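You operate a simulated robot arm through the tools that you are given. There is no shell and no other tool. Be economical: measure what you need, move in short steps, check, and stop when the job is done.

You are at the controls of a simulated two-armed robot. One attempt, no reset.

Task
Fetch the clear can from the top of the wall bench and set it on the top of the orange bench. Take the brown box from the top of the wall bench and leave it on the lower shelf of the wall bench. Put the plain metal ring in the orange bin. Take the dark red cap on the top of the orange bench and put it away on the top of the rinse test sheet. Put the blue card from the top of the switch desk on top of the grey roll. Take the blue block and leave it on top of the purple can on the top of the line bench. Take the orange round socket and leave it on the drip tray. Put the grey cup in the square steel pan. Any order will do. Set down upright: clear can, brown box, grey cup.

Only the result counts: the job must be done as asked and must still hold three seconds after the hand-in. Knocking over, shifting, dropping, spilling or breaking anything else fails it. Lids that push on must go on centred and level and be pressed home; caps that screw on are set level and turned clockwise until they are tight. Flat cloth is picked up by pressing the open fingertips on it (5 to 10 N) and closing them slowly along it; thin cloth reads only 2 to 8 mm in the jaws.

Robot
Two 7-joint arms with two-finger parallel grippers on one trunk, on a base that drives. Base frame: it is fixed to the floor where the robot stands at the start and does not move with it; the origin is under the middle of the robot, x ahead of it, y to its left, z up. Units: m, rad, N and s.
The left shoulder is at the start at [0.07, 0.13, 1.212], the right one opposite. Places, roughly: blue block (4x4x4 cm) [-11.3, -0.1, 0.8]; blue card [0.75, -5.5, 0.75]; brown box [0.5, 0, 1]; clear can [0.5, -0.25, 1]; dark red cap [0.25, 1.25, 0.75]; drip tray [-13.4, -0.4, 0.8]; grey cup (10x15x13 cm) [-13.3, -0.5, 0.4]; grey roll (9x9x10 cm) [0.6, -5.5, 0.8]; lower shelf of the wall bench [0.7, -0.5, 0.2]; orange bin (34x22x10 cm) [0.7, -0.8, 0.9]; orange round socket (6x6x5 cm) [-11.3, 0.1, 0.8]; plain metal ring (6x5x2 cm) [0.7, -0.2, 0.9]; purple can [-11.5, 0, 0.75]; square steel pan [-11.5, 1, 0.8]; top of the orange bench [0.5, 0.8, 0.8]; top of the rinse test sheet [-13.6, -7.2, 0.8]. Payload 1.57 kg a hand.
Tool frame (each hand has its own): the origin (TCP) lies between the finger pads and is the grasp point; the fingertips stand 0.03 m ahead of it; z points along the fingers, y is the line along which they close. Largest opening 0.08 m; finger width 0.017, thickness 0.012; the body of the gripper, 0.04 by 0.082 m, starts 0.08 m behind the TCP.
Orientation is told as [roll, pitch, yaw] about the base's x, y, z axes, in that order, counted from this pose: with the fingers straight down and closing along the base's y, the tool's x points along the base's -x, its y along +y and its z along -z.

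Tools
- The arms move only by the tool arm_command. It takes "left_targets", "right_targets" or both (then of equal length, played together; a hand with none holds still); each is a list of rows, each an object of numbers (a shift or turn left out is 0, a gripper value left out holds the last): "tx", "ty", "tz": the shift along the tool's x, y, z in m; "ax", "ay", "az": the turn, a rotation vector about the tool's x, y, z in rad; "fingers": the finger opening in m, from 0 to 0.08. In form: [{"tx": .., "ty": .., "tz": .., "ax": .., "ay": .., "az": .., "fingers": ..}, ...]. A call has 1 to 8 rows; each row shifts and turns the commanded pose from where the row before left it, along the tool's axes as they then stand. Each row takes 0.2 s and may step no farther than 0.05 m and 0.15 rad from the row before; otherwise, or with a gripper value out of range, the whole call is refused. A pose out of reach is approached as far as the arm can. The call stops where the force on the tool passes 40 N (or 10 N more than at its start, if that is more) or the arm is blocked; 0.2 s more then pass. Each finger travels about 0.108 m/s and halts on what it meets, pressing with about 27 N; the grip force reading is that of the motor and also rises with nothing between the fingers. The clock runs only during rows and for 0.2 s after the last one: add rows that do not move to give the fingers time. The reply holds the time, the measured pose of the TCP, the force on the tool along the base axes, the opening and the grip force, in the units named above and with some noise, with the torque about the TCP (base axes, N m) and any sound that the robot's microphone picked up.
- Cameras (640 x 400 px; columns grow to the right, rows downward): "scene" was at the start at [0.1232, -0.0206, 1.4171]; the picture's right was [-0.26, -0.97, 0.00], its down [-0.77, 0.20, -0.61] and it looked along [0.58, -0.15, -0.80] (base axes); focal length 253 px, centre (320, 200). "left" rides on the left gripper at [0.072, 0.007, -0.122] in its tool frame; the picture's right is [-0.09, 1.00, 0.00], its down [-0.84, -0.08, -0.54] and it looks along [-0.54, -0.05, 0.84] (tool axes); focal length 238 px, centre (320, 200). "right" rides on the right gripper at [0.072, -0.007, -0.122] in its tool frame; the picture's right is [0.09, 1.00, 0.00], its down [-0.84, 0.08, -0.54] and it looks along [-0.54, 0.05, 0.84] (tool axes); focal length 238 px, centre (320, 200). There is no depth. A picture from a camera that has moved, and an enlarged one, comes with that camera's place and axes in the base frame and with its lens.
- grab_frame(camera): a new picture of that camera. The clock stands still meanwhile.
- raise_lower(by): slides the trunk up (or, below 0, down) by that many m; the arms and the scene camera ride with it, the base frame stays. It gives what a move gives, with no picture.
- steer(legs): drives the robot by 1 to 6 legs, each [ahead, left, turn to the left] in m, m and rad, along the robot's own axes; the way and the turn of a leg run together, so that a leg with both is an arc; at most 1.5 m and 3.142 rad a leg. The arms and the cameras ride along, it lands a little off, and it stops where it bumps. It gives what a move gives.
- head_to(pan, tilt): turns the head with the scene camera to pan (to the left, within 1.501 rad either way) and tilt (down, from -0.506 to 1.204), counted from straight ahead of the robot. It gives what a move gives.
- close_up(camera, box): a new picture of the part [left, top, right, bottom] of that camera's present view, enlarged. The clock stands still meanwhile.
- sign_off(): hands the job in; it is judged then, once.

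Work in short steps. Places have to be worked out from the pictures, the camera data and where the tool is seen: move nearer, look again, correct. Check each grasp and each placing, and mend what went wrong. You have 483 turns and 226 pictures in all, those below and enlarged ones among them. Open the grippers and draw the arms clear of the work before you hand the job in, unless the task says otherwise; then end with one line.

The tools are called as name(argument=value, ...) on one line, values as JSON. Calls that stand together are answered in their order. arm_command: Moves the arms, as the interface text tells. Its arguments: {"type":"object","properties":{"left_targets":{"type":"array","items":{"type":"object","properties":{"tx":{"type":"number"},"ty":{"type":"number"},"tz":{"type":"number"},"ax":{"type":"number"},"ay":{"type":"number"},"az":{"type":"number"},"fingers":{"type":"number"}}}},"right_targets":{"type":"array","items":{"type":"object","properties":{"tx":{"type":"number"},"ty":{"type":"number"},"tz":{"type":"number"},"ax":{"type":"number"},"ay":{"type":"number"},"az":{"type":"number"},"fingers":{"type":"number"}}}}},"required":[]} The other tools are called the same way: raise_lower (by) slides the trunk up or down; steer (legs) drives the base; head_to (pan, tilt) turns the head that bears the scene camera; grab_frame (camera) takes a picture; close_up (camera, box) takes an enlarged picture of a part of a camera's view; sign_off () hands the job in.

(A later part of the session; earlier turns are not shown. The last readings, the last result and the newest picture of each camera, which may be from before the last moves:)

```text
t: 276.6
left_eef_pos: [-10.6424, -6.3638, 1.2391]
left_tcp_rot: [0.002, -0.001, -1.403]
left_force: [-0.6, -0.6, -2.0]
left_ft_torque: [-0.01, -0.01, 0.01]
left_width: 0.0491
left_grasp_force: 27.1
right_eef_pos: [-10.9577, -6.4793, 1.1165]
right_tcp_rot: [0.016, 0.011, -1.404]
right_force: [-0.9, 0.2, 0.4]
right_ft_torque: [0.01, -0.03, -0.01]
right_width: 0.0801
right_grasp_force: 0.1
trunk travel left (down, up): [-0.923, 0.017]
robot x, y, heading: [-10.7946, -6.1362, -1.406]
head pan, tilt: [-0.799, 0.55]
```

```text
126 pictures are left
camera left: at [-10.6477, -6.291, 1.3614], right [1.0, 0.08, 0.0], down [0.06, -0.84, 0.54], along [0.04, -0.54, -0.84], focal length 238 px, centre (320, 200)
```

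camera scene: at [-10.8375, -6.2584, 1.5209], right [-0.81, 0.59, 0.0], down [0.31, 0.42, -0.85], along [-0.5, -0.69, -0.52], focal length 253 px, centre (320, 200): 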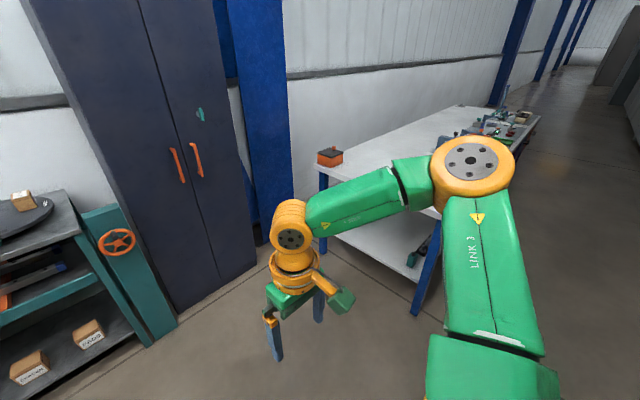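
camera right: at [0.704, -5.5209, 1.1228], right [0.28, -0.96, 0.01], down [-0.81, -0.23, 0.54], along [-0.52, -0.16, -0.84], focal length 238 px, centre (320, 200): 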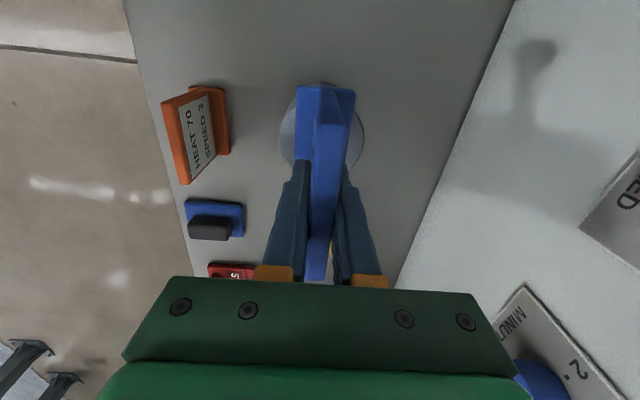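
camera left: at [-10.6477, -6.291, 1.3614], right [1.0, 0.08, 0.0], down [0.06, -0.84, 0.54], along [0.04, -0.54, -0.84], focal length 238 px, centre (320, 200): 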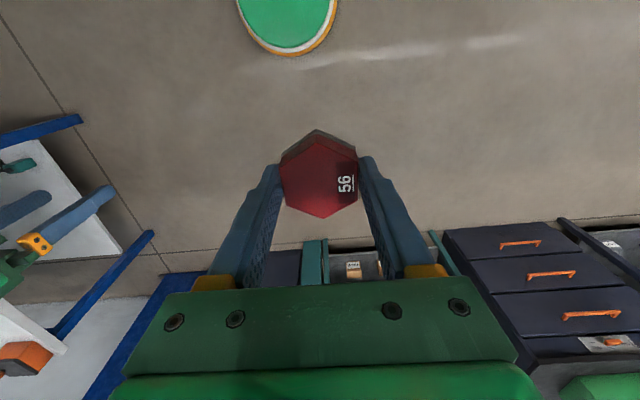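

The cap is secure and both hands are square. I'll step back a bit and strafe right along the table.

steer(legs=[[-0.2, 0, 0.015], [0, -1.5, 0], [0, -1.1, 0]])

head_to(pan=-0.2, tilt=0.6)

grab_frame(camera="scene")

```text
t: 290.5
left_eef_pos: [-13.2433, -6.6429, 1.2383]
left_tcp_rot: [0.001, -0.001, -1.388]
left_force: [0.0, 0.3, -1.9]
left_ft_torque: [0.01, 0.02, -0.01]
left_width: 0.049
left_grasp_force: 26.9
right_eef_pos: [-13.5576, -6.7651, 1.1159]
right_tcp_rot: [0.015, 0.01, -1.389]
right_force: [0.1, -0.9, 0.1]
right_ft_torque: [0.01, 0.0, 0.01]
right_width: 0.0799
right_grasp_force: 0.0
trunk travel left (down, up): [-0.923, 0.017]
robot x, y, heading: [-13.3995, -6.4173, -1.387]
head pan, tilt: [-0.799, 0.55]
```

```text
t: 291.5
left_eef_pos: [-13.2442, -6.6432, 1.2391]
left_tcp_rot: [0.003, 0.001, -1.388]
left_force: [-0.5, -0.7, -2.5]
left_ft_torque: [-0.01, 0.02, 0.01]
left_width: 0.049
left_grasp_force: 26.7
right_eef_pos: [-13.558, -6.7642, 1.1153]
right_tcp_rot: [0.015, 0.01, -1.389]
right_force: [0.5, -0.4, 0.1]
right_ft_torque: [0.06, 0.0, -0.03]
right_width: 0.08
right_grasp_force: 0.0
trunk travel left (down, up): [-0.923, 0.017]
robot x, y, heading: [-13.4, -6.422, -1.384]
head pan, tilt: [-0.201, 0.6]
```

```text
125 pictures are left
camera scene: at [-13.3918, -6.5564, 1.5164], right [-1.0, 0.02, 0.0], down [0.01, 0.57, -0.82], along [-0.01, -0.82, -0.57], focal length 253 px, centre (320, 200)
```

scene: 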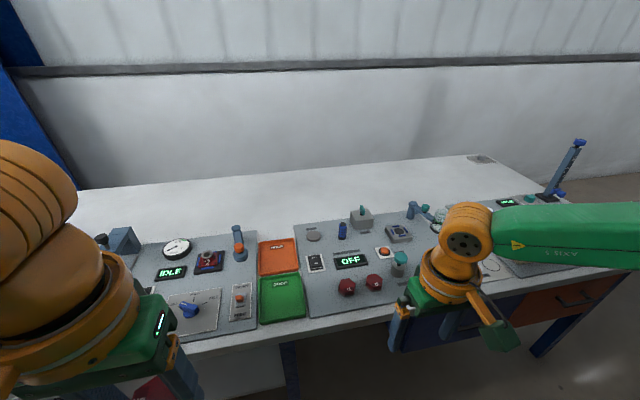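

close_up(camera="scene", box=[230, 190, 430, 325])

```text
2.96 times, centred on (330, 258) of scene
camera zoom: at [-13.3918, -6.5564, 1.5164], right [-1.0, 0.02, 0.0], down [0.01, 0.57, -0.82], along [-0.01, -0.82, -0.57], focal length 750 px, centre (290, 30)
```

zoom: 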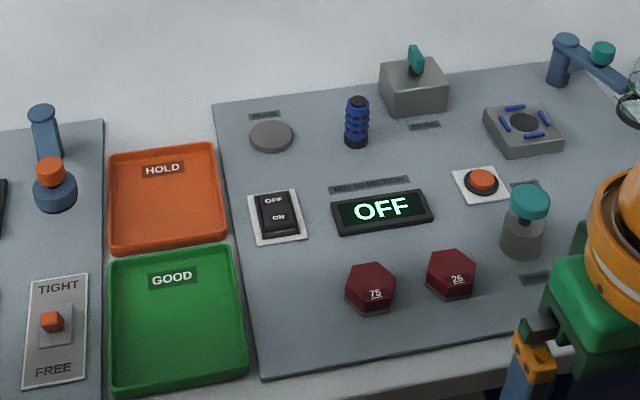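

This sheet already holds caps 75 and 26, so it matches the rinse sheet position. I'll use the free spot left of cap 75, about (-13.40, -7.047). First I'll retract the right hand, then drive in.

arm_command(right_targets=[{"tx": 0.04, "tz": -0.03}, {"tx": 0.04, "tz": -0.03}, {"tx": 0.04, "tz": -0.03}])

steer(legs=[[0, -0.2, 0], [0.23, 0, 0]])

head_to(pan=0.3, tilt=0.95)

grab_frame(camera="scene")

grab_frame(camera="left")

```text
t: 292.3
left_eef_pos: [-13.2445, -6.6415, 1.239]
left_tcp_rot: [0.002, -0.002, -1.388]
left_force: [-0.3, -0.3, -2.7]
left_ft_torque: [-0.02, 0.01, 0.0]
left_width: 0.0489
left_grasp_force: 27.0
right_eef_pos: [-13.5824, -6.6451, 1.2067]
right_tcp_rot: [0.015, 0.01, -1.388]
right_force: [1.4, 1.7, -0.6]
right_ft_torque: [-0.01, -0.01, -0.01]
right_width: 0.0799
right_grasp_force: 0.2
trunk travel left (down, up): [-0.923, 0.017]
robot x, y, heading: [-13.4041, -6.4169, -1.384]
head pan, tilt: [-0.201, 0.6]
```

```text
t: 295.3
left_eef_pos: [-13.4012, -6.903, 1.2409]
left_tcp_rot: [0.002, -0.005, -1.39]
left_force: [-0.3, 1.1, -3.3]
left_ft_torque: [-0.04, 0.01, 0.0]
left_width: 0.0491
left_grasp_force: 27.1
right_eef_pos: [-13.7377, -6.9078, 1.2076]
right_tcp_rot: [0.016, 0.006, -1.388]
right_force: [-0.7, 0.5, 0.3]
right_ft_torque: [0.01, 0.02, 0.0]
right_width: 0.0799
right_grasp_force: 0.0
trunk travel left (down, up): [-0.923, 0.017]
robot x, y, heading: [-13.5585, -6.6812, -1.386]
head pan, tilt: [-0.201, 0.6]
```

```text
t: 296.2
left_eef_pos: [-13.3992, -6.9074, 1.239]
left_tcp_rot: [0.002, 0.001, -1.39]
left_force: [-0.2, -0.1, -2.0]
left_ft_torque: [-0.01, -0.03, -0.01]
left_width: 0.049
left_grasp_force: 26.9
right_eef_pos: [-13.7382, -6.9127, 1.2067]
right_tcp_rot: [0.015, 0.008, -1.39]
right_force: [-0.2, 0.5, -0.5]
right_ft_torque: [0.05, 0.0, 0.0]
right_width: 0.0802
right_grasp_force: 0.2
trunk travel left (down, up): [-0.923, 0.017]
robot x, y, heading: [-13.5576, -6.6738, -1.387]
head pan, tilt: [0.3, 0.949]
```

```text
123 pictures are left
camera scene: at [-13.5123, -6.7969, 1.4879], right [-0.89, -0.46, 0.0], down [-0.38, 0.72, -0.58], along [0.27, -0.52, -0.81], focal length 253 px, centre (320, 200)
```

scene: 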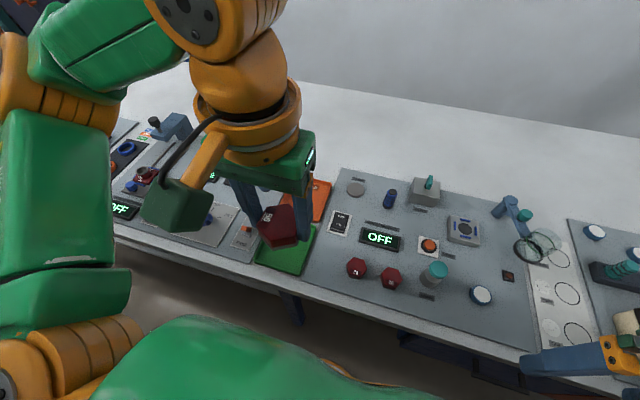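

```text
122 pictures are left
camera left: at [-13.4077, -6.8356, 1.3613], right [1.0, 0.09, 0.0], down [0.07, -0.84, 0.54], along [0.05, -0.54, -0.84], focal length 238 px, centre (320, 200)
```

left: 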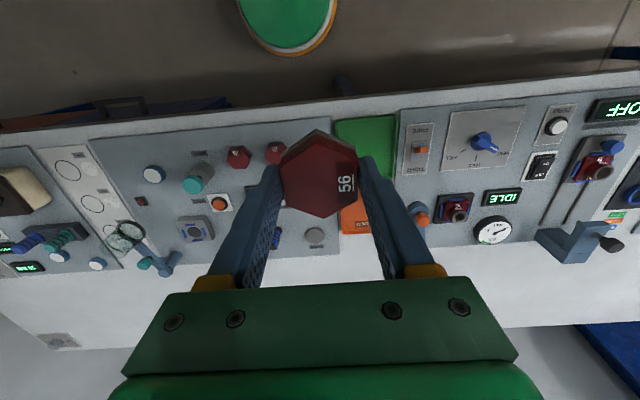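

The position matches the rinse sheet centre (-13.6, -7.2). The free gap is about 11 cm wide, centred at (-13.408, -7.045). I'll move above it and descend partway.

arm_command(left_targets=[{"tx": -0.045, "ty": -0.011}, {"tx": -0.045, "ty": -0.011}, {"tx": -0.044, "ty": -0.012}, {"tz": 0.045}, {"tz": 0.045}, {"tz": 0.045}, {"tz": 0.045}])

raise_lower(by=-0.1)

grab_frame(camera="left")

grab_frame(camera="scene")

```text
t: 297.8
left_eef_pos: [-13.4097, -7.0459, 1.0579]
left_tcp_rot: [0.003, -0.001, -1.39]
left_force: [-1.0, 1.0, -2.2]
left_ft_torque: [0.01, 0.04, 0.01]
left_width: 0.0488
left_grasp_force: 26.8
right_eef_pos: [-13.7371, -6.911, 1.2069]
right_tcp_rot: [0.016, 0.011, -1.389]
right_force: [-0.6, 0.3, 0.0]
right_ft_torque: [-0.01, 0.01, 0.0]
right_width: 0.0801
right_grasp_force: 0.0
trunk travel left (down, up): [-0.923, 0.017]
robot x, y, heading: [-13.5592, -6.679, -1.389]
head pan, tilt: [0.3, 0.949]
```

```text
t: 299.1
left_eef_pos: [-13.411, -7.0465, 0.9587]
left_tcp_rot: [0.003, 0.001, -1.389]
left_force: [0.5, -0.1, -2.5]
left_ft_torque: [-0.03, 0.02, 0.0]
left_width: 0.0491
left_grasp_force: 27.0
right_eef_pos: [-13.7386, -6.912, 1.1079]
right_tcp_rot: [0.015, 0.013, -1.39]
right_force: [0.5, 0.6, 0.1]
right_ft_torque: [-0.01, 0.01, -0.03]
right_width: 0.0801
right_grasp_force: 0.1
trunk travel left (down, up): [-0.823, 0.117]
robot x, y, heading: [-13.5567, -6.6774, -1.388]
head pan, tilt: [0.3, 0.949]
```

```text
121 pictures are left
camera left: at [-13.4168, -6.9732, 1.081], right [1.0, 0.09, 0.0], down [0.07, -0.84, 0.54], along [0.05, -0.54, -0.84], focal length 238 px, centre (320, 200)
```

left: 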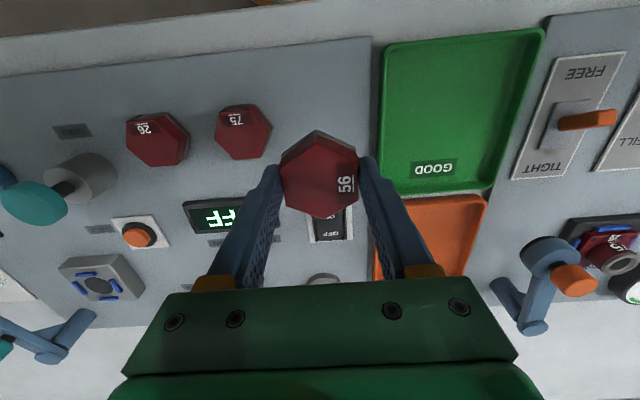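

```text
120 pictures are left
camera scene: at [-13.5123, -6.796, 1.388], right [-0.89, -0.47, 0.0], down [-0.38, 0.72, -0.58], along [0.27, -0.51, -0.81], focal length 253 px, centre (320, 200)
```

scene: 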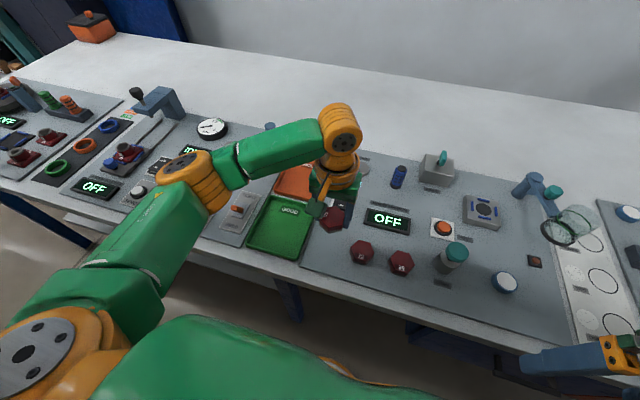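

It will land in a free area. I'll nudge 5 mm left and descend to just above.

arm_command(left_targets=[{"ty": 0.005, "tz": 0.03}, {"tz": 0.04}, {"tz": 0.025}, {"tz": 0.0}])

arm_command(left_targets=[{"tz": 0.008}, {"tz": 0.0}])

```text
t: 300.1
left_eef_pos: [-13.4046, -7.0451, 0.8634]
left_tcp_rot: [0.001, 0.001, -1.39]
left_force: [0.6, 0.0, -2.5]
left_ft_torque: [-0.03, 0.0, 0.02]
left_width: 0.0492
left_grasp_force: 27.1
right_eef_pos: [-13.739, -6.9118, 1.1074]
right_tcp_rot: [0.015, 0.012, -1.389]
right_force: [1.0, 0.7, 0.6]
right_ft_torque: [-0.01, -0.01, -0.01]
right_width: 0.0799
right_grasp_force: 0.1
trunk travel left (down, up): [-0.823, 0.117]
robot x, y, heading: [-13.5589, -6.6784, -1.384]
head pan, tilt: [0.3, 0.949]
```

```text
t: 300.7
left_eef_pos: [-13.4044, -7.0432, 0.8584]
left_tcp_rot: [0.002, -0.005, -1.389]
left_force: [3.1, -3.3, 27.3]
left_ft_torque: [-0.06, 0.11, -0.03]
left_width: 0.0491
left_grasp_force: 27.0
right_eef_pos: [-13.7387, -6.9072, 1.1085]
right_tcp_rot: [0.018, 0.007, -1.391]
right_force: [-1.1, -0.1, -0.5]
right_ft_torque: [0.01, 0.01, 0.0]
right_width: 0.0799
right_grasp_force: 0.1
trunk travel left (down, up): [-0.823, 0.117]
robot x, y, heading: [-13.5564, -6.6771, -1.384]
head pan, tilt: [0.3, 0.949]
```

Contact. I'll ease off and release with a limited opening.

arm_command(left_targets=[{"tz": -0.004}, {"fingers": 0.058}, {"fingers": 0.066}, {"fingers": 0.066}])

arm_command(left_targets=[{"tz": -0.03}, {"tz": -0.04}, {"tz": -0.04}, {"tz": -0.04}])

grab_frame(camera="left")

```text
t: 301.7
left_eef_pos: [-13.4049, -7.0449, 0.8593]
left_tcp_rot: [0.003, 0.001, -1.39]
left_force: [-0.4, -0.7, 0.6]
left_ft_torque: [-0.01, -0.02, 0.0]
left_width: 0.0661
left_grasp_force: 0.0
right_eef_pos: [-13.7384, -6.9089, 1.1066]
right_tcp_rot: [0.017, 0.008, -1.389]
right_force: [-0.4, -0.3, 0.4]
right_ft_torque: [0.01, 0.03, -0.01]
right_width: 0.0799
right_grasp_force: 0.1
trunk travel left (down, up): [-0.823, 0.117]
robot x, y, heading: [-13.5529, -6.6797, -1.387]
head pan, tilt: [0.3, 0.949]
```

```text
t: 302.7
left_eef_pos: [-13.406, -7.0442, 1.0104]
left_tcp_rot: [0.002, 0.002, -1.388]
left_force: [0.1, 0.2, 0.1]
left_ft_torque: [0.02, -0.02, -0.02]
left_width: 0.066
left_grasp_force: 0.0
right_eef_pos: [-13.7384, -6.9099, 1.1082]
right_tcp_rot: [0.016, 0.01, -1.39]
right_force: [0.5, -0.1, 0.2]
right_ft_torque: [0.01, 0.0, 0.0]
right_width: 0.0799
right_grasp_force: 0.0
trunk travel left (down, up): [-0.823, 0.117]
robot x, y, heading: [-13.5525, -6.679, -1.385]
head pan, tilt: [0.3, 0.949]
```

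```text
119 pictures are left
camera left: at [-13.4128, -6.9714, 1.1326], right [1.0, 0.09, 0.0], down [0.07, -0.84, 0.54], along [0.05, -0.54, -0.84], focal length 238 px, centre (320, 200)
```

left: 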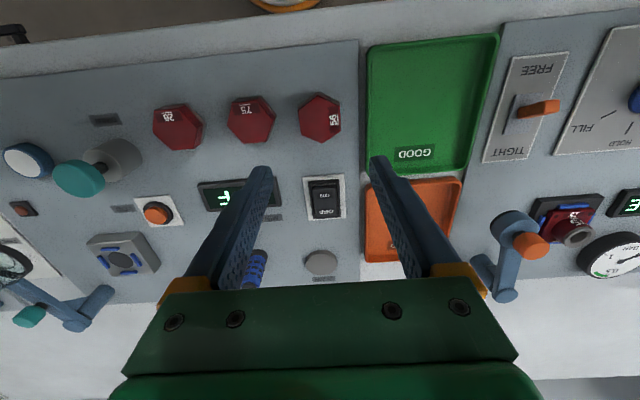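

The cap is on the sheet, in line with the others. I'll back off, raise, and look down the aisle to plan the route to the line bench.

raise_lower(by=0.1)

steer(legs=[[-0.3, 0, 0]])

head_to(pan=-1.45, tilt=0.05)

grab_frame(camera="scene")

```text
t: 304.1
left_eef_pos: [-13.4051, -7.0435, 1.1093]
left_tcp_rot: [0.003, 0.001, -1.389]
left_force: [-0.6, 0.0, 0.7]
left_ft_torque: [0.02, 0.0, 0.01]
left_width: 0.066
left_grasp_force: 0.1
right_eef_pos: [-13.7387, -6.9116, 1.2068]
right_tcp_rot: [0.016, 0.009, -1.389]
right_force: [0.9, -0.9, -0.5]
right_ft_torque: [0.02, 0.03, -0.02]
right_width: 0.0799
right_grasp_force: 0.1
trunk travel left (down, up): [-0.923, 0.017]
robot x, y, heading: [-13.5568, -6.6783, -1.39]
head pan, tilt: [0.3, 0.949]
```

```text
t: 306.1
left_eef_pos: [-13.4602, -6.7486, 1.108]
left_tcp_rot: [0.003, 0.001, -1.39]
left_force: [-0.9, -0.3, 0.2]
left_ft_torque: [0.02, -0.01, -0.01]
left_width: 0.066
left_grasp_force: 0.0
right_eef_pos: [-13.7933, -6.6169, 1.2077]
right_tcp_rot: [0.014, 0.013, -1.389]
right_force: [0.4, -0.2, 0.8]
right_ft_torque: [0.01, -0.03, 0.01]
right_width: 0.08
right_grasp_force: 0.1
trunk travel left (down, up): [-0.923, 0.017]
robot x, y, heading: [-13.6116, -6.3809, -1.389]
head pan, tilt: [0.3, 0.949]
```

```text
t: 307.9
left_eef_pos: [-13.4607, -6.7478, 1.109]
left_tcp_rot: [0.003, 0.001, -1.388]
left_force: [0.0, 0.8, 0.1]
left_ft_torque: [-0.01, -0.03, -0.01]
left_width: 0.0662
left_grasp_force: 0.1
right_eef_pos: [-13.7941, -6.613, 1.2082]
right_tcp_rot: [0.015, 0.009, -1.39]
right_force: [0.8, 0.6, 0.6]
right_ft_torque: [-0.03, -0.01, -0.02]
right_width: 0.0802
right_grasp_force: 0.1
trunk travel left (down, up): [-0.923, 0.017]
robot x, y, heading: [-13.6141, -6.382, -1.387]
head pan, tilt: [-1.45, 0.051]
```

```text
118 pictures are left
camera scene: at [-13.6887, -6.4615, 1.567], right [-0.3, 0.95, 0.0], down [0.05, 0.02, -1.0], along [-0.95, -0.3, -0.05], focal length 253 px, centre (320, 200)
```

scene: 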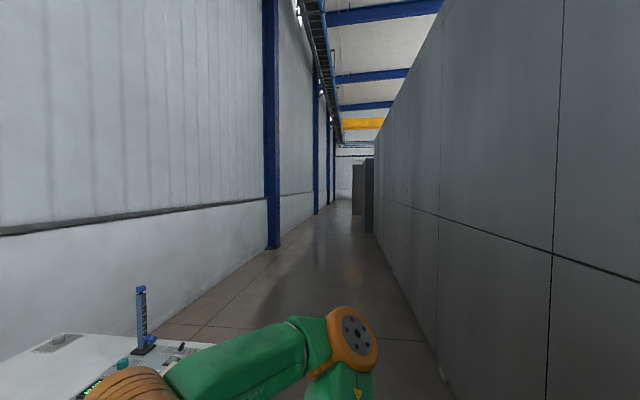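

The tunnel is long that way, so I'll return by the known aisle: turn around, pass the table, then shift to the aisle centre line.

steer(legs=[[0, 0, 1.572], [1.5, 0, 0], [0.43, 0, 0], [0, -0.39, 0]])

head_to(pan=0.0, tilt=0.15)

grab_frame(camera="scene")

```text
t: 323.4
left_eef_pos: [-11.2813, -6.2412, 1.1097]
left_tcp_rot: [-0.001, -0.001, 0.2]
left_force: [-1.0, 0.3, 0.4]
left_ft_torque: [-0.03, -0.01, -0.03]
left_width: 0.0661
left_grasp_force: 0.0
right_eef_pos: [-11.4079, -6.5763, 1.2093]
right_tcp_rot: [0.014, 0.009, 0.197]
right_force: [0.6, 0.2, -0.5]
right_ft_torque: [0.01, -0.04, -0.02]
right_width: 0.0802
right_grasp_force: 0.1
trunk travel left (down, up): [-0.923, 0.017]
robot x, y, heading: [-11.6405, -6.4057, 0.202]
head pan, tilt: [-1.45, 0.051]
```

```text
t: 325.0
left_eef_pos: [-11.2803, -6.2441, 1.1091]
left_tcp_rot: [0.002, 0.001, 0.199]
left_force: [-0.1, 0.8, 0.4]
left_ft_torque: [0.0, -0.01, -0.01]
left_width: 0.0659
left_grasp_force: 0.1
right_eef_pos: [-11.4092, -6.5799, 1.2082]
right_tcp_rot: [0.018, 0.01, 0.197]
right_force: [0.3, -0.7, -0.1]
right_ft_torque: [0.04, 0.01, 0.0]
right_width: 0.08
right_grasp_force: 0.1
trunk travel left (down, up): [-0.923, 0.017]
robot x, y, heading: [-11.6419, -6.3996, 0.2]
head pan, tilt: [0.0, 0.15]
```

```text
117 pictures are left
camera scene: at [-11.5006, -6.3746, 1.5579], right [0.2, -0.98, 0.0], down [-0.15, -0.03, -0.99], along [0.97, 0.2, -0.15], focal length 253 px, centre (320, 200)
```

scene: 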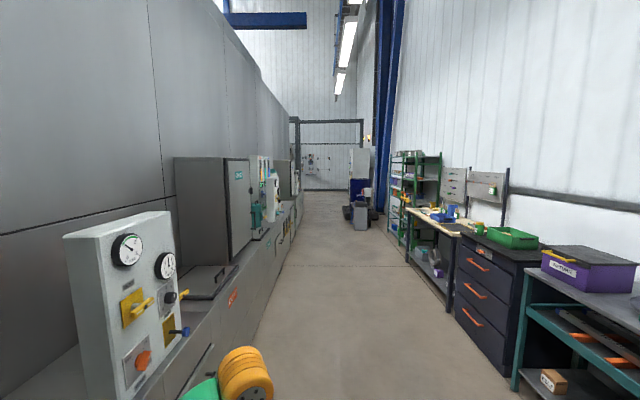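

The panel looks intact. I'll drive back out along the aisle.

steer(legs=[[0, -0.05, -0.015], [1.5, 0, 0], [1.5, 0, 0], [1.5, 0, 0]])

```text
t: 347.1
left_eef_pos: [-6.8122, -5.5209, 1.1098]
left_tcp_rot: [0.001, -0.002, 0.166]
left_force: [0.0, -1.0, 0.2]
left_ft_torque: [0.0, -0.01, 0.0]
left_width: 0.066
left_grasp_force: 0.2
right_eef_pos: [-6.9511, -5.852, 1.2074]
right_tcp_rot: [0.015, 0.008, 0.165]
right_force: [-0.3, 0.6, -0.3]
right_ft_torque: [0.02, -0.01, 0.01]
right_width: 0.0801
right_grasp_force: 0.2
trunk travel left (down, up): [-0.923, 0.017]
robot x, y, heading: [-7.177, -5.6647, 0.167]
head pan, tilt: [0.0, 0.15]
```

steer(legs=[[0, 0.1, 0.02], [1.5, 0, 0], [1.5, 0, 0], [1.5, 0, 0]])

head_to(pan=1.2, tilt=0.15)

grab_frame(camera="scene")

```text
t: 369.3
left_eef_pos: [-2.4423, -4.5083, 1.1109]
left_tcp_rot: [0.003, -0.002, 0.196]
left_force: [-0.2, -0.2, -0.2]
left_ft_torque: [-0.03, 0.0, -0.01]
left_width: 0.066
left_grasp_force: 0.1
right_eef_pos: [-2.5706, -4.8429, 1.207]
right_tcp_rot: [0.018, 0.008, 0.198]
right_force: [-0.3, -0.5, -0.5]
right_ft_torque: [0.01, 0.01, -0.01]
right_width: 0.08
right_grasp_force: 0.0
trunk travel left (down, up): [-0.923, 0.017]
robot x, y, heading: [-2.8034, -4.6634, 0.198]
head pan, tilt: [0.0, 0.15]
```

```text
t: 370.7
left_eef_pos: [-2.4421, -4.5084, 1.1092]
left_tcp_rot: [0.002, 0.0, 0.198]
left_force: [-0.6, 0.0, 0.7]
left_ft_torque: [0.0, 0.0, -0.03]
left_width: 0.0661
left_grasp_force: 0.1
right_eef_pos: [-2.5713, -4.8422, 1.2076]
right_tcp_rot: [0.017, 0.009, 0.196]
right_force: [0.8, -0.5, -0.8]
right_ft_torque: [-0.04, 0.02, 0.0]
right_width: 0.08
right_grasp_force: 0.0
trunk travel left (down, up): [-0.923, 0.017]
robot x, y, heading: [-2.8057, -4.6637, 0.2]
head pan, tilt: [1.201, 0.15]
```

```text
116 pictures are left
camera scene: at [-2.7382, -4.5649, 1.5579], right [0.99, -0.17, 0.0], down [-0.03, -0.15, -0.99], along [0.17, 0.97, -0.15], focal length 253 px, centre (320, 200)
```

scene: 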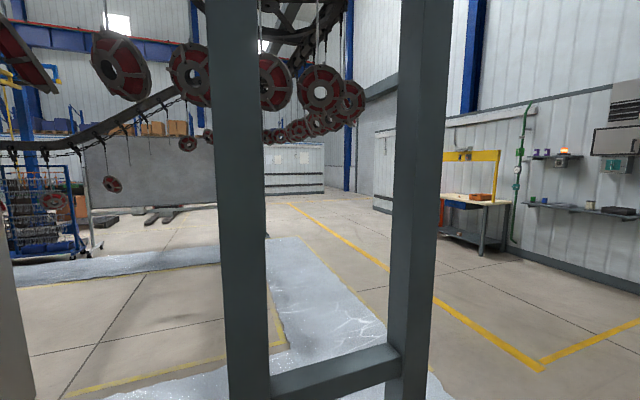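

Hanging parts and a wet floor sheet are to the left. I'll go back past the start area, staying on the clear lane at x ≈ -0.7, and look from there.

steer(legs=[[1.5, 0, 0], [0.7, 0, 0], [0, 0, 1.4], [1.5, 0, 0], [1.5, 0, 0]])

head_to(pan=0.9, tilt=0.15)

grab_frame(camera="scene")

```text
t: 399.0
left_eef_pos: [-0.8933, -0.8491, 1.1094]
left_tcp_rot: [0.002, -0.002, 1.629]
left_force: [-0.3, 0.9, 0.3]
left_ft_torque: [-0.02, -0.01, 0.02]
left_width: 0.0659
left_grasp_force: 0.0
right_eef_pos: [-0.5801, -1.0223, 1.2089]
right_tcp_rot: [0.019, 0.008, 1.629]
right_force: [0.0, -0.8, 0.5]
right_ft_torque: [0.01, 0.0, -0.01]
right_width: 0.0799
right_grasp_force: 0.1
trunk travel left (down, up): [-0.923, 0.017]
robot x, y, heading: [-0.7899, -1.2263, 1.631]
head pan, tilt: [1.201, 0.15]
```

```text
t: 399.8
left_eef_pos: [-0.894, -0.8478, 1.1096]
left_tcp_rot: [0.002, 0.0, 1.628]
left_force: [-0.1, -0.4, -0.2]
left_ft_torque: [0.02, 0.0, 0.0]
left_width: 0.0659
left_grasp_force: 0.0
right_eef_pos: [-0.5804, -1.0213, 1.2063]
right_tcp_rot: [0.018, 0.011, 1.626]
right_force: [0.2, 0.6, 0.6]
right_ft_torque: [-0.01, -0.01, 0.0]
right_width: 0.0797
right_grasp_force: 0.0
trunk travel left (down, up): [-0.923, 0.017]
robot x, y, heading: [-0.7881, -1.2274, 1.639]
head pan, tilt: [0.901, 0.15]
```

```text
115 pictures are left
camera scene: at [-0.8665, -1.1264, 1.5579], right [0.57, 0.82, 0.0], down [0.12, -0.09, -0.99], along [-0.81, 0.57, -0.15], focal length 253 px, centre (320, 200)
```

scene: 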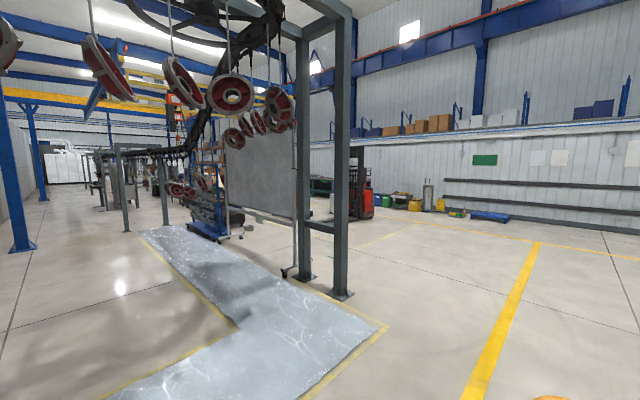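

close_up(camera="scene", box=[60, 120, 260, 245])

```text
3.20 times, centred on (160, 182) of scene
camera zoom: at [-0.8665, -1.1264, 1.5579], right [0.57, 0.82, 0.0], down [0.12, -0.09, -0.99], along [-0.81, 0.57, -0.15], focal length 810 px, centre (832, 256)
```

zoom: 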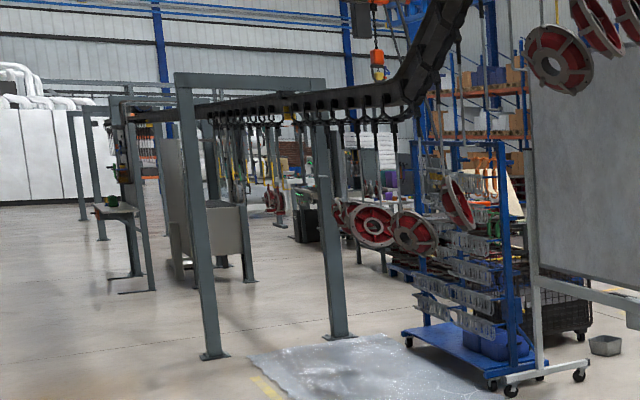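

The line bench lies on the far (+v) side of the conveyor. I'll go out past the white board and gantry post, then turn along the open floor behind the board.

steer(legs=[[0, 0, 0.12], [1.5, 0, 0], [1.5, 0, 0], [0.4, 0, 0], [0, 0, 1.571]])

head_to(pan=0.0, tilt=0.15)

grab_frame(camera="scene")

```text
t: 420.7
left_eef_pos: [-1.7826, 1.9372, 1.1099]
left_tcp_rot: [0.003, 0.001, -2.936]
left_force: [0.7, -0.4, 0.2]
left_ft_torque: [-0.02, 0.0, -0.01]
left_width: 0.066
left_grasp_force: 0.1
right_eef_pos: [-1.656, 2.2718, 1.2068]
right_tcp_rot: [0.017, 0.01, -2.938]
right_force: [-0.1, 0.2, -0.1]
right_ft_torque: [0.02, 0.02, 0.02]
right_width: 0.0798
right_grasp_force: 0.1
trunk travel left (down, up): [-0.923, 0.017]
robot x, y, heading: [-1.4215, 2.0928, -2.935]
head pan, tilt: [0.901, 0.15]
```

```text
t: 421.9
left_eef_pos: [-1.7813, 1.9374, 1.1088]
left_tcp_rot: [0.002, 0.001, -2.934]
left_force: [0.4, -1.1, 0.2]
left_ft_torque: [-0.01, 0.02, 0.03]
left_width: 0.0662
left_grasp_force: 0.1
right_eef_pos: [-1.6562, 2.2724, 1.2077]
right_tcp_rot: [0.016, 0.009, -2.939]
right_force: [0.1, -0.3, 0.5]
right_ft_torque: [-0.03, 0.02, 0.01]
right_width: 0.0802
right_grasp_force: 0.0
trunk travel left (down, up): [-0.923, 0.017]
robot x, y, heading: [-1.4228, 2.0956, -2.933]
head pan, tilt: [0.0, 0.15]
```

```text
113 pictures are left
camera scene: at [-1.5599, 2.0649, 1.5579], right [-0.21, 0.98, 0.0], down [0.15, 0.03, -0.99], along [-0.97, -0.2, -0.15], focal length 253 px, centre (320, 200)
```

scene: 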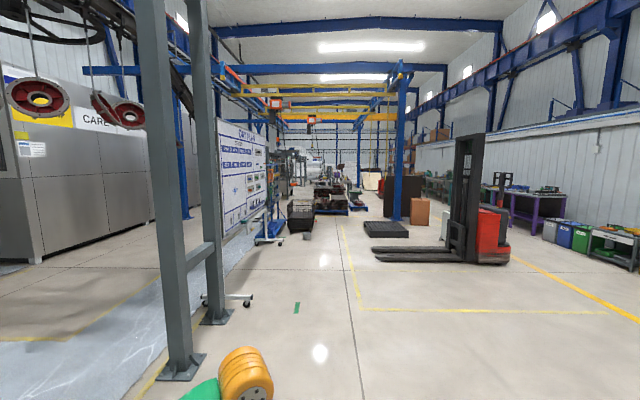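

The lane ahead between the board and the forklift is clear. I'll drive 4 m.

steer(legs=[[1.5, -0.15, -0.015], [1.5, 0, 0], [1.0, 0, 0]])

grab_frame(camera="scene")

```text
refused: leg 1 is longer than a leg can be; nothing moved
```

```text
112 pictures are left
camera scene: at [-1.5599, 2.0649, 1.5579], right [-0.21, 0.98, 0.0], down [0.15, 0.03, -0.99], along [-0.97, -0.2, -0.15], focal length 253 px, centre (320, 200)
```

scene: 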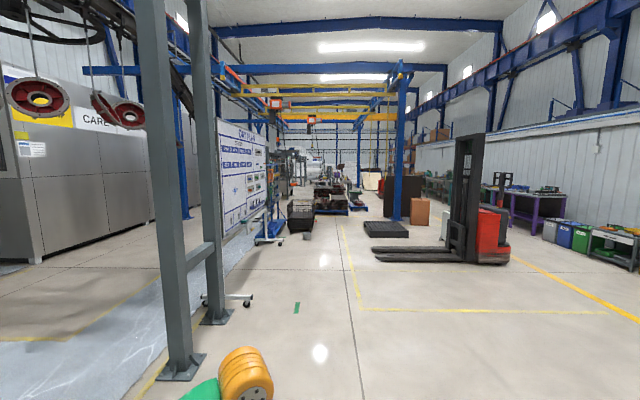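

steer(legs=[[1.4, -0.2, -0.015], [1.5, 0, 0], [1.2, 0, 0]])

grab_frame(camera="scene")

```text
t: 441.7
left_eef_pos: [-5.8549, 1.403, 1.1096]
left_tcp_rot: [0.002, -0.002, -2.977]
left_force: [1.3, 0.0, 0.0]
left_ft_torque: [-0.01, 0.02, -0.02]
left_width: 0.0662
left_grasp_force: 0.0
right_eef_pos: [-5.7156, 1.7326, 1.2068]
right_tcp_rot: [0.018, 0.008, -2.978]
right_force: [-0.2, -0.6, -0.2]
right_ft_torque: [0.03, 0.01, 0.02]
right_width: 0.0803
right_grasp_force: 0.1
trunk travel left (down, up): [-0.923, 0.017]
robot x, y, heading: [-5.4881, 1.5475, -2.977]
head pan, tilt: [0.0, 0.15]
```

```text
111 pictures are left
camera scene: at [-5.6281, 1.522, 1.558], right [-0.17, 0.99, 0.0], down [0.15, 0.02, -0.99], along [-0.98, -0.16, -0.15], focal length 253 px, centre (320, 200)
```

scene: 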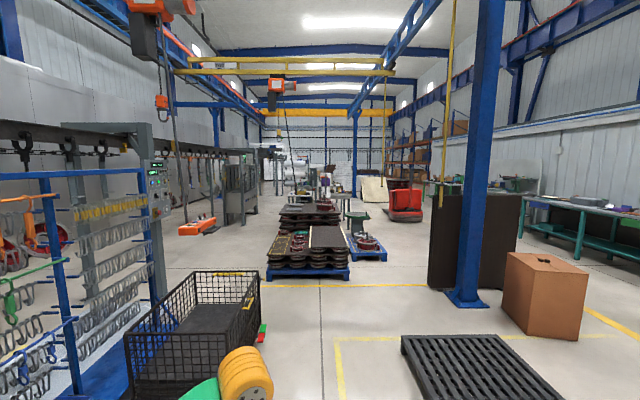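

close_up(camera="scene", box=[220, 140, 420, 265])

```text
3.20 times, centred on (320, 202) of scene
camera zoom: at [-5.6281, 1.522, 1.558], right [-0.17, 0.99, 0.0], down [0.15, 0.02, -0.99], along [-0.98, -0.16, -0.15], focal length 810 px, centre (320, 192)
```

zoom: 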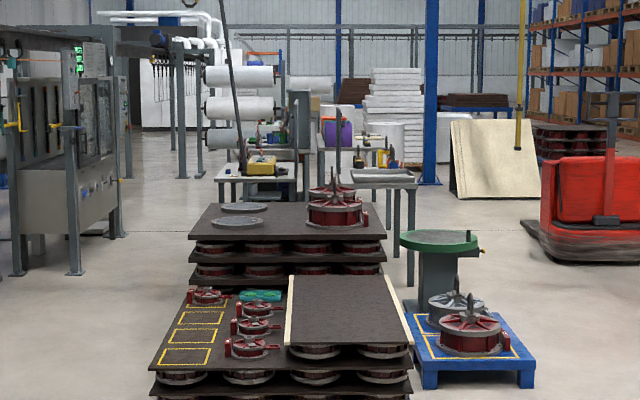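

I can see the line bench (left table, about 6 m) and the pan table (right) beyond the pallets. I'll go forward past the cage cart and then slip left of the pallets.

steer(legs=[[1.45, 0, 0], [1.4, 0, 0], [0, 0.95, 0]])

grab_frame(camera="scene")

```text
t: 460.0
left_eef_pos: [-8.5005, -0.0215, 1.109]
left_tcp_rot: [0.004, 0.0, -2.966]
left_force: [0.3, 0.6, -0.8]
left_ft_torque: [0.01, 0.02, 0.03]
left_width: 0.0656
left_grasp_force: 0.1
right_eef_pos: [-8.3644, 0.3096, 1.2063]
right_tcp_rot: [0.017, 0.011, -2.964]
right_force: [0.6, 0.2, 0.1]
right_ft_torque: [-0.01, 0.01, 0.01]
right_width: 0.0801
right_grasp_force: 0.1
trunk travel left (down, up): [-0.923, 0.017]
robot x, y, heading: [-8.1348, 0.1277, -2.963]
head pan, tilt: [0.0, 0.15]
```

```text
109 pictures are left
camera scene: at [-8.2746, 0.1005, 1.5579], right [-0.18, 0.98, 0.0], down [0.15, 0.03, -0.99], along [-0.97, -0.18, -0.15], focal length 253 px, centre (320, 200)
```

scene: 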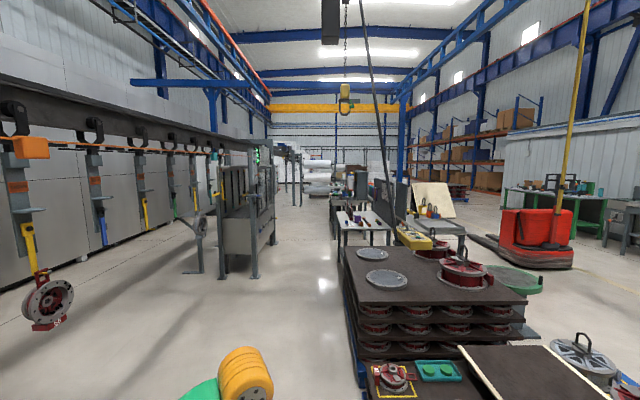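

Clear floor ahead on the left. I'll move left a bit and advance 1.8 m, then look at the bench on the right.

steer(legs=[[0, 0.3, 0], [1.5, 0, 0], [0.3, 0, 0]])

head_to(pan=-0.6, tilt=0.4)

grab_frame(camera="scene")

```text
t: 470.7
left_eef_pos: [-10.2067, -0.6441, 1.1106]
left_tcp_rot: [0.001, -0.004, -2.958]
left_force: [0.4, 0.1, 0.4]
left_ft_torque: [-0.03, 0.05, 0.01]
left_width: 0.0659
left_grasp_force: 0.1
right_eef_pos: [-10.073, -0.3117, 1.2076]
right_tcp_rot: [0.017, 0.006, -2.959]
right_force: [-0.1, 0.1, 0.8]
right_ft_torque: [0.0, 0.03, 0.01]
right_width: 0.08
right_grasp_force: 0.1
trunk travel left (down, up): [-0.923, 0.017]
robot x, y, heading: [-9.8436, -0.4954, -2.951]
head pan, tilt: [0.0, 0.15]
```

```text
t: 471.7
left_eef_pos: [-10.2092, -0.6452, 1.109]
left_tcp_rot: [0.003, 0.0, -2.959]
left_force: [-0.3, -0.2, -0.4]
left_ft_torque: [-0.02, -0.02, 0.02]
left_width: 0.0659
left_grasp_force: 0.0
right_eef_pos: [-10.0743, -0.3124, 1.2072]
right_tcp_rot: [0.018, 0.01, -2.958]
right_force: [0.3, -0.4, 0.1]
right_ft_torque: [0.02, -0.03, 0.0]
right_width: 0.0801
right_grasp_force: 0.0
trunk travel left (down, up): [-0.923, 0.017]
robot x, y, heading: [-9.8443, -0.4949, -2.956]
head pan, tilt: [-0.6, 0.4]
```

```text
108 pictures are left
camera scene: at [-9.9781, -0.467, 1.5346], right [0.4, 0.92, 0.0], down [0.36, -0.16, -0.92], along [-0.84, 0.37, -0.39], focal length 253 px, centre (320, 200)
```

scene: 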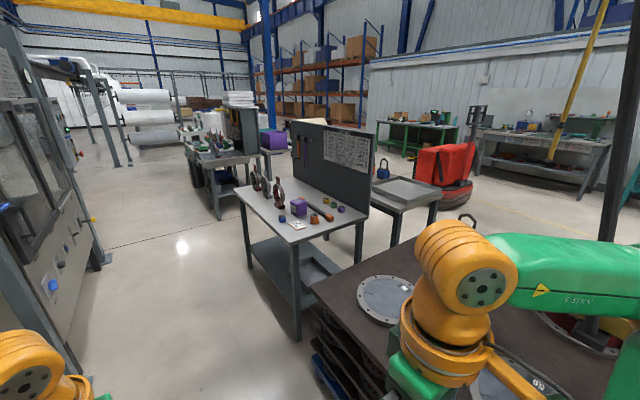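

The line bench's open long side faces the aisle, and the items sit at its near end. I'll drive alongside and turn to face it.

steer(legs=[[1.35, 0, 0], [0, 0, -1.571]])

head_to(pan=0.0, tilt=0.6)

grab_frame(camera="scene")

```text
t: 482.4
left_eef_pos: [-11.3277, -0.3848, 1.1087]
left_tcp_rot: [0.003, 0.0, 1.746]
left_force: [-0.1, 0.4, 0.1]
left_ft_torque: [-0.01, -0.03, 0.03]
left_width: 0.0661
left_grasp_force: 0.0
right_eef_pos: [-10.9953, -0.5203, 1.2069]
right_tcp_rot: [0.017, 0.01, 1.747]
right_force: [0.1, 0.1, 0.6]
right_ft_torque: [0.01, -0.01, 0.0]
right_width: 0.0797
right_grasp_force: 0.1
trunk travel left (down, up): [-0.923, 0.017]
robot x, y, heading: [-11.1787, -0.7496, 1.748]
head pan, tilt: [-0.6, 0.4]
```

```text
t: 483.4
left_eef_pos: [-11.3279, -0.3852, 1.1097]
left_tcp_rot: [0.003, 0.001, 1.748]
left_force: [-0.7, -0.3, -0.2]
left_ft_torque: [0.02, 0.0, 0.01]
left_width: 0.0663
left_grasp_force: 0.1
right_eef_pos: [-10.9942, -0.5193, 1.2073]
right_tcp_rot: [0.017, 0.011, 1.748]
right_force: [0.9, -0.3, 0.3]
right_ft_torque: [-0.02, 0.02, -0.05]
right_width: 0.0799
right_grasp_force: 0.0
trunk travel left (down, up): [-0.923, 0.017]
robot x, y, heading: [-11.1779, -0.7513, 1.749]
head pan, tilt: [0.0, 0.6]
```

```text
107 pictures are left
camera scene: at [-11.2014, -0.6151, 1.5165], right [0.98, 0.18, 0.0], down [0.1, -0.56, -0.83], along [-0.15, 0.81, -0.56], focal length 253 px, centre (320, 200)
```

scene: 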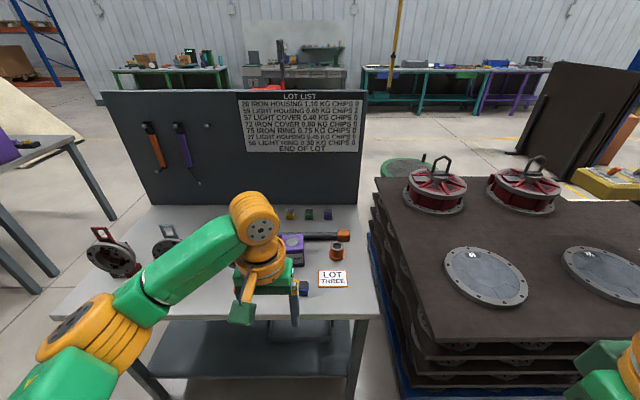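

close_up(camera="scene", box=[230, 190, 390, 310])

grab_frame(camera="left")

```text
3.33 times, centred on (310, 250) of scene
camera zoom: at [-11.2014, -0.6151, 1.5165], right [0.98, 0.18, 0.0], down [0.1, -0.56, -0.83], along [-0.15, 0.81, -0.56], focal length 844 px, centre (353, 33)
```

zoom: 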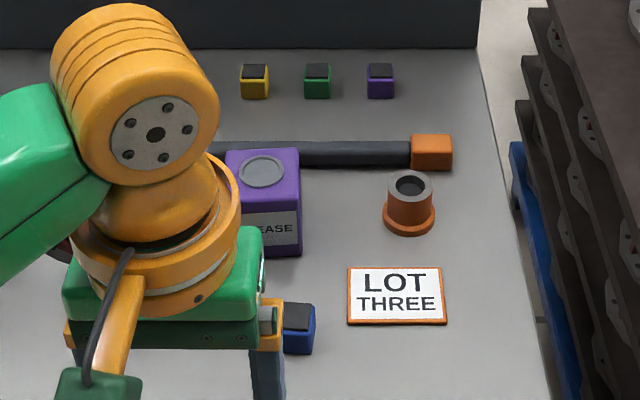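

```text
105 pictures are left
camera left: at [-11.3212, -0.4567, 1.232], right [-1.0, -0.08, 0.0], down [-0.07, 0.84, 0.54], along [-0.05, 0.54, -0.84], focal length 238 px, centre (320, 200)
```

left: 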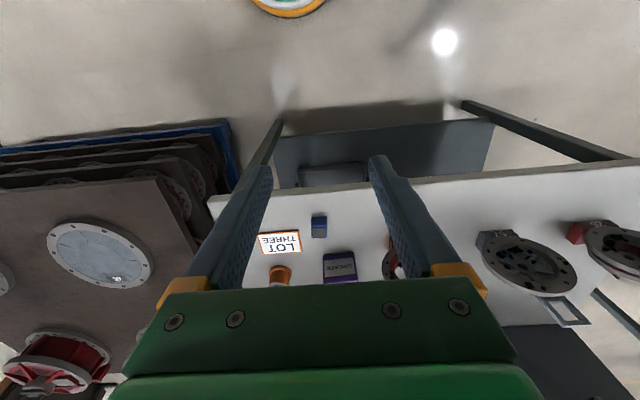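

The grease can is the purple can, and the blue block is at (-11.352, -0.10), table z ≈ 0.77. I'll drive ahead 0.36 and open the left hand.

steer(legs=[[0.36, 0, 0.008]])

arm_command(left_targets=[{"tx": 0.04, "ty": -0.02, "fingers": 0.08}, {"tx": 0.04, "ty": -0.02}])

grab_frame(camera="left")

grab_frame(camera="scene")

```text
t: 485.7
left_eef_pos: [-11.3934, -0.0368, 1.1102]
left_tcp_rot: [0.002, -0.005, 1.755]
left_force: [-0.3, 0.0, 0.2]
left_ft_torque: [0.03, 0.02, -0.03]
left_width: 0.0661
left_grasp_force: 0.1
right_eef_pos: [-11.0605, -0.1701, 1.2083]
right_tcp_rot: [0.018, 0.007, 1.755]
right_force: [-0.7, 0.8, 0.2]
right_ft_torque: [0.05, -0.02, 0.0]
right_width: 0.0801
right_grasp_force: 0.0
trunk travel left (down, up): [-0.923, 0.017]
robot x, y, heading: [-11.2423, -0.3991, 1.752]
head pan, tilt: [0.0, 0.6]
```

```text
t: 486.3
left_eef_pos: [-11.339, -0.1088, 1.1094]
left_tcp_rot: [0.003, -0.001, 1.753]
left_force: [0.3, 0.2, 0.1]
left_ft_torque: [0.03, 0.02, -0.02]
left_width: 0.08
left_grasp_force: 0.0
right_eef_pos: [-11.0594, -0.1697, 1.2068]
right_tcp_rot: [0.017, 0.01, 1.755]
right_force: [1.2, -0.7, -0.4]
right_ft_torque: [0.0, -0.03, -0.03]
right_width: 0.0801
right_grasp_force: 0.0
trunk travel left (down, up): [-0.923, 0.017]
robot x, y, heading: [-11.2427, -0.3951, 1.76]
head pan, tilt: [0.0, 0.6]
```

```text
104 pictures are left
camera left: at [-11.3324, -0.1805, 1.2317], right [-1.0, -0.09, 0.0], down [-0.07, 0.84, 0.54], along [-0.05, 0.54, -0.84], focal length 238 px, centre (320, 200)
```

left: 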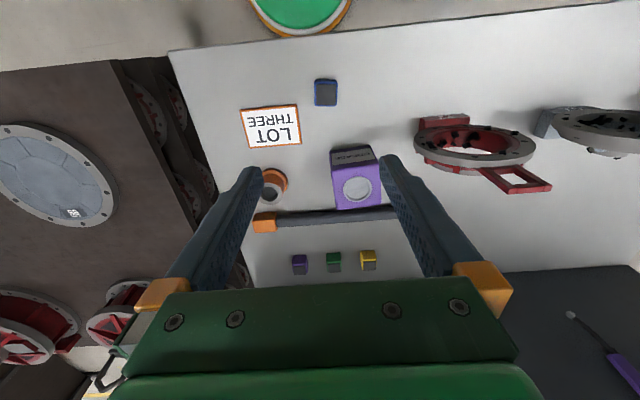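

```text
103 pictures are left
camera scene: at [-11.2654, -0.2663, 1.5168], right [0.98, 0.18, 0.0], down [0.1, -0.55, -0.83], along [-0.15, 0.81, -0.56], focal length 253 px, centre (320, 200)
```

scene: 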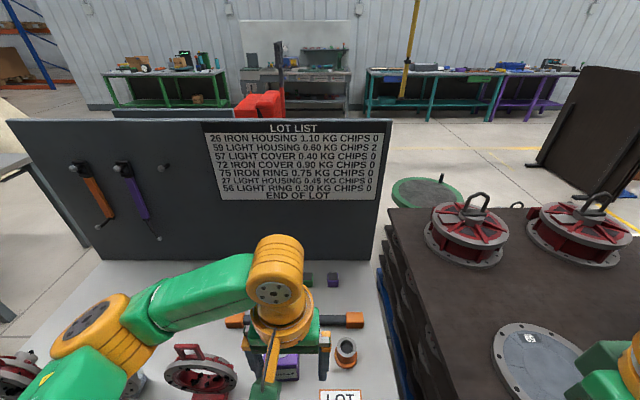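

Block at (-11.351, -0.115). I'll align and descend partway, then check.

arm_command(left_targets=[{"tx": 0.004, "ty": 0.013, "tz": 0.03}, {"tz": 0.05}, {"tz": 0.05}, {"tz": 0.05}, {"tz": 0.04}])

grab_frame(camera="left")

```text
t: 487.5
left_eef_pos: [-11.3541, -0.1126, 0.8894]
left_tcp_rot: [0.002, -0.001, 1.755]
left_force: [0.2, 0.9, 0.5]
left_ft_torque: [0.0, -0.01, 0.0]
left_width: 0.0798
left_grasp_force: 0.0
right_eef_pos: [-11.062, -0.1678, 1.208]
right_tcp_rot: [0.017, 0.011, 1.754]
right_force: [-0.2, -0.3, -0.1]
right_ft_torque: [-0.01, -0.02, 0.03]
right_width: 0.0799
right_grasp_force: 0.0
trunk travel left (down, up): [-0.923, 0.017]
robot x, y, heading: [-11.2431, -0.4018, 1.758]
head pan, tilt: [0.0, 0.6]
```

```text
102 pictures are left
camera left: at [-11.3473, -0.1837, 1.0111], right [-1.0, -0.09, 0.0], down [-0.07, 0.84, 0.54], along [-0.05, 0.54, -0.84], focal length 238 px, centre (320, 200)
```

left: 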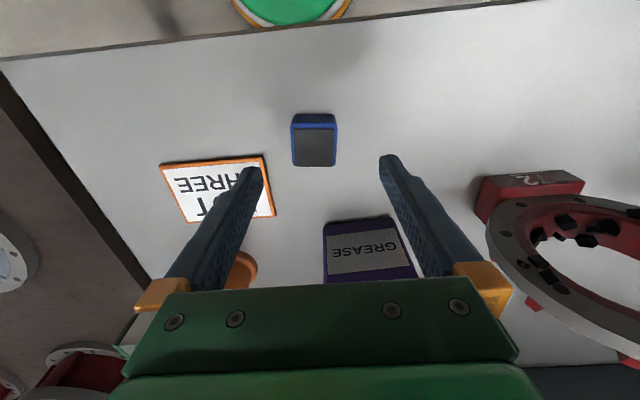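

The "LOT THREE" sign is close by, so I'll narrow the opening to 5.6 cm, shift 5 mm, then descend and grip.

arm_command(left_targets=[{"ty": -0.004, "fingers": 0.056}, {"tz": 0.04}, {"tz": 0.035}, {"tz": 0.008}, {"tz": 0.0}])

grab_frame(camera="left")

```text
t: 488.3
left_eef_pos: [-11.3503, -0.1183, 0.8302]
left_tcp_rot: [-0.001, 0.0, 1.753]
left_force: [-3.7, -18.4, 37.9]
left_ft_torque: [-0.73, -0.46, -0.21]
left_width: 0.0544
left_grasp_force: 0.1
right_eef_pos: [-11.0624, -0.1774, 1.2107]
right_tcp_rot: [0.018, 0.002, 1.755]
right_force: [0.6, 0.4, -0.2]
right_ft_torque: [-0.04, -0.02, -0.01]
right_width: 0.0798
right_grasp_force: 0.1
trunk travel left (down, up): [-0.923, 0.017]
robot x, y, heading: [-11.244, -0.4014, 1.759]
head pan, tilt: [0.0, 0.6]
stopped in row 3 (left hand): the force on the tool passed its limit at 168 N (the readings are from after the stop); the commanded pose is now the measured one
```

```text
101 pictures are left
camera left: at [-11.3439, -0.1888, 0.9523], right [-1.0, -0.09, 0.0], down [-0.08, 0.84, 0.54], along [-0.05, 0.54, -0.84], focal length 238 px, centre (320, 200)
```

left: 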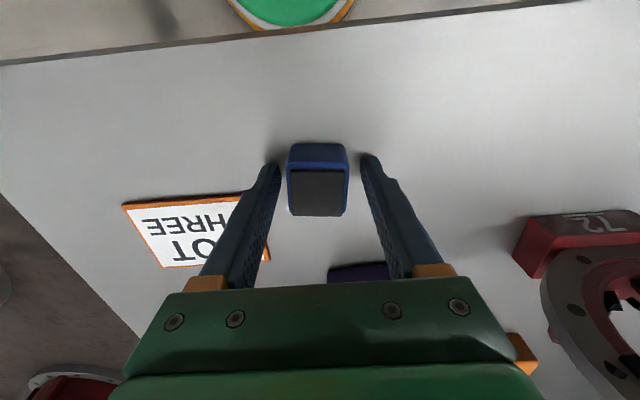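

The fingertips touched the table, so its top is at z ≈ 0.80. I'll back up 5 mm and close on the block.

arm_command(left_targets=[{"tz": -0.006}, {"fingers": 0.04}, {"fingers": 0.03}, {"fingers": 0.03}, {"fingers": 0.03}])

grab_frame(camera="left")

```text
t: 489.5
left_eef_pos: [-11.3505, -0.1092, 0.8332]
left_tcp_rot: [0.001, 0.002, 1.757]
left_force: [0.2, 0.5, 0.1]
left_ft_torque: [-0.04, -0.04, 0.01]
left_width: 0.0356
left_grasp_force: 26.6
right_eef_pos: [-11.0638, -0.1676, 1.2068]
right_tcp_rot: [0.017, 0.011, 1.758]
right_force: [0.8, -0.1, 0.3]
right_ft_torque: [0.01, 0.02, -0.03]
right_width: 0.0801
right_grasp_force: 0.0
trunk travel left (down, up): [-0.923, 0.017]
robot x, y, heading: [-11.2448, -0.3993, 1.757]
head pan, tilt: [0.0, 0.6]
```

```text
100 pictures are left
camera left: at [-11.3443, -0.1812, 0.9557], right [-1.0, -0.09, 0.0], down [-0.08, 0.84, 0.54], along [-0.05, 0.54, -0.84], focal length 238 px, centre (320, 200)
```

left: 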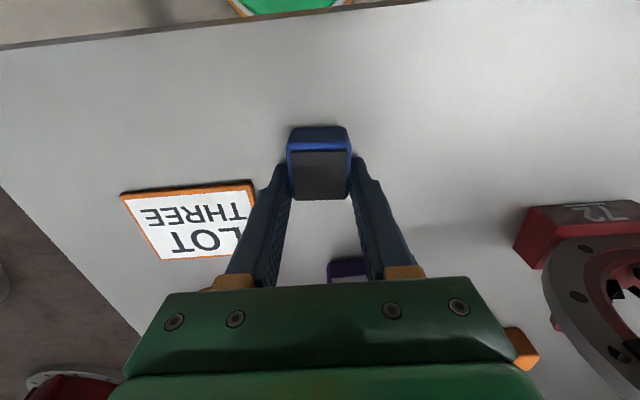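

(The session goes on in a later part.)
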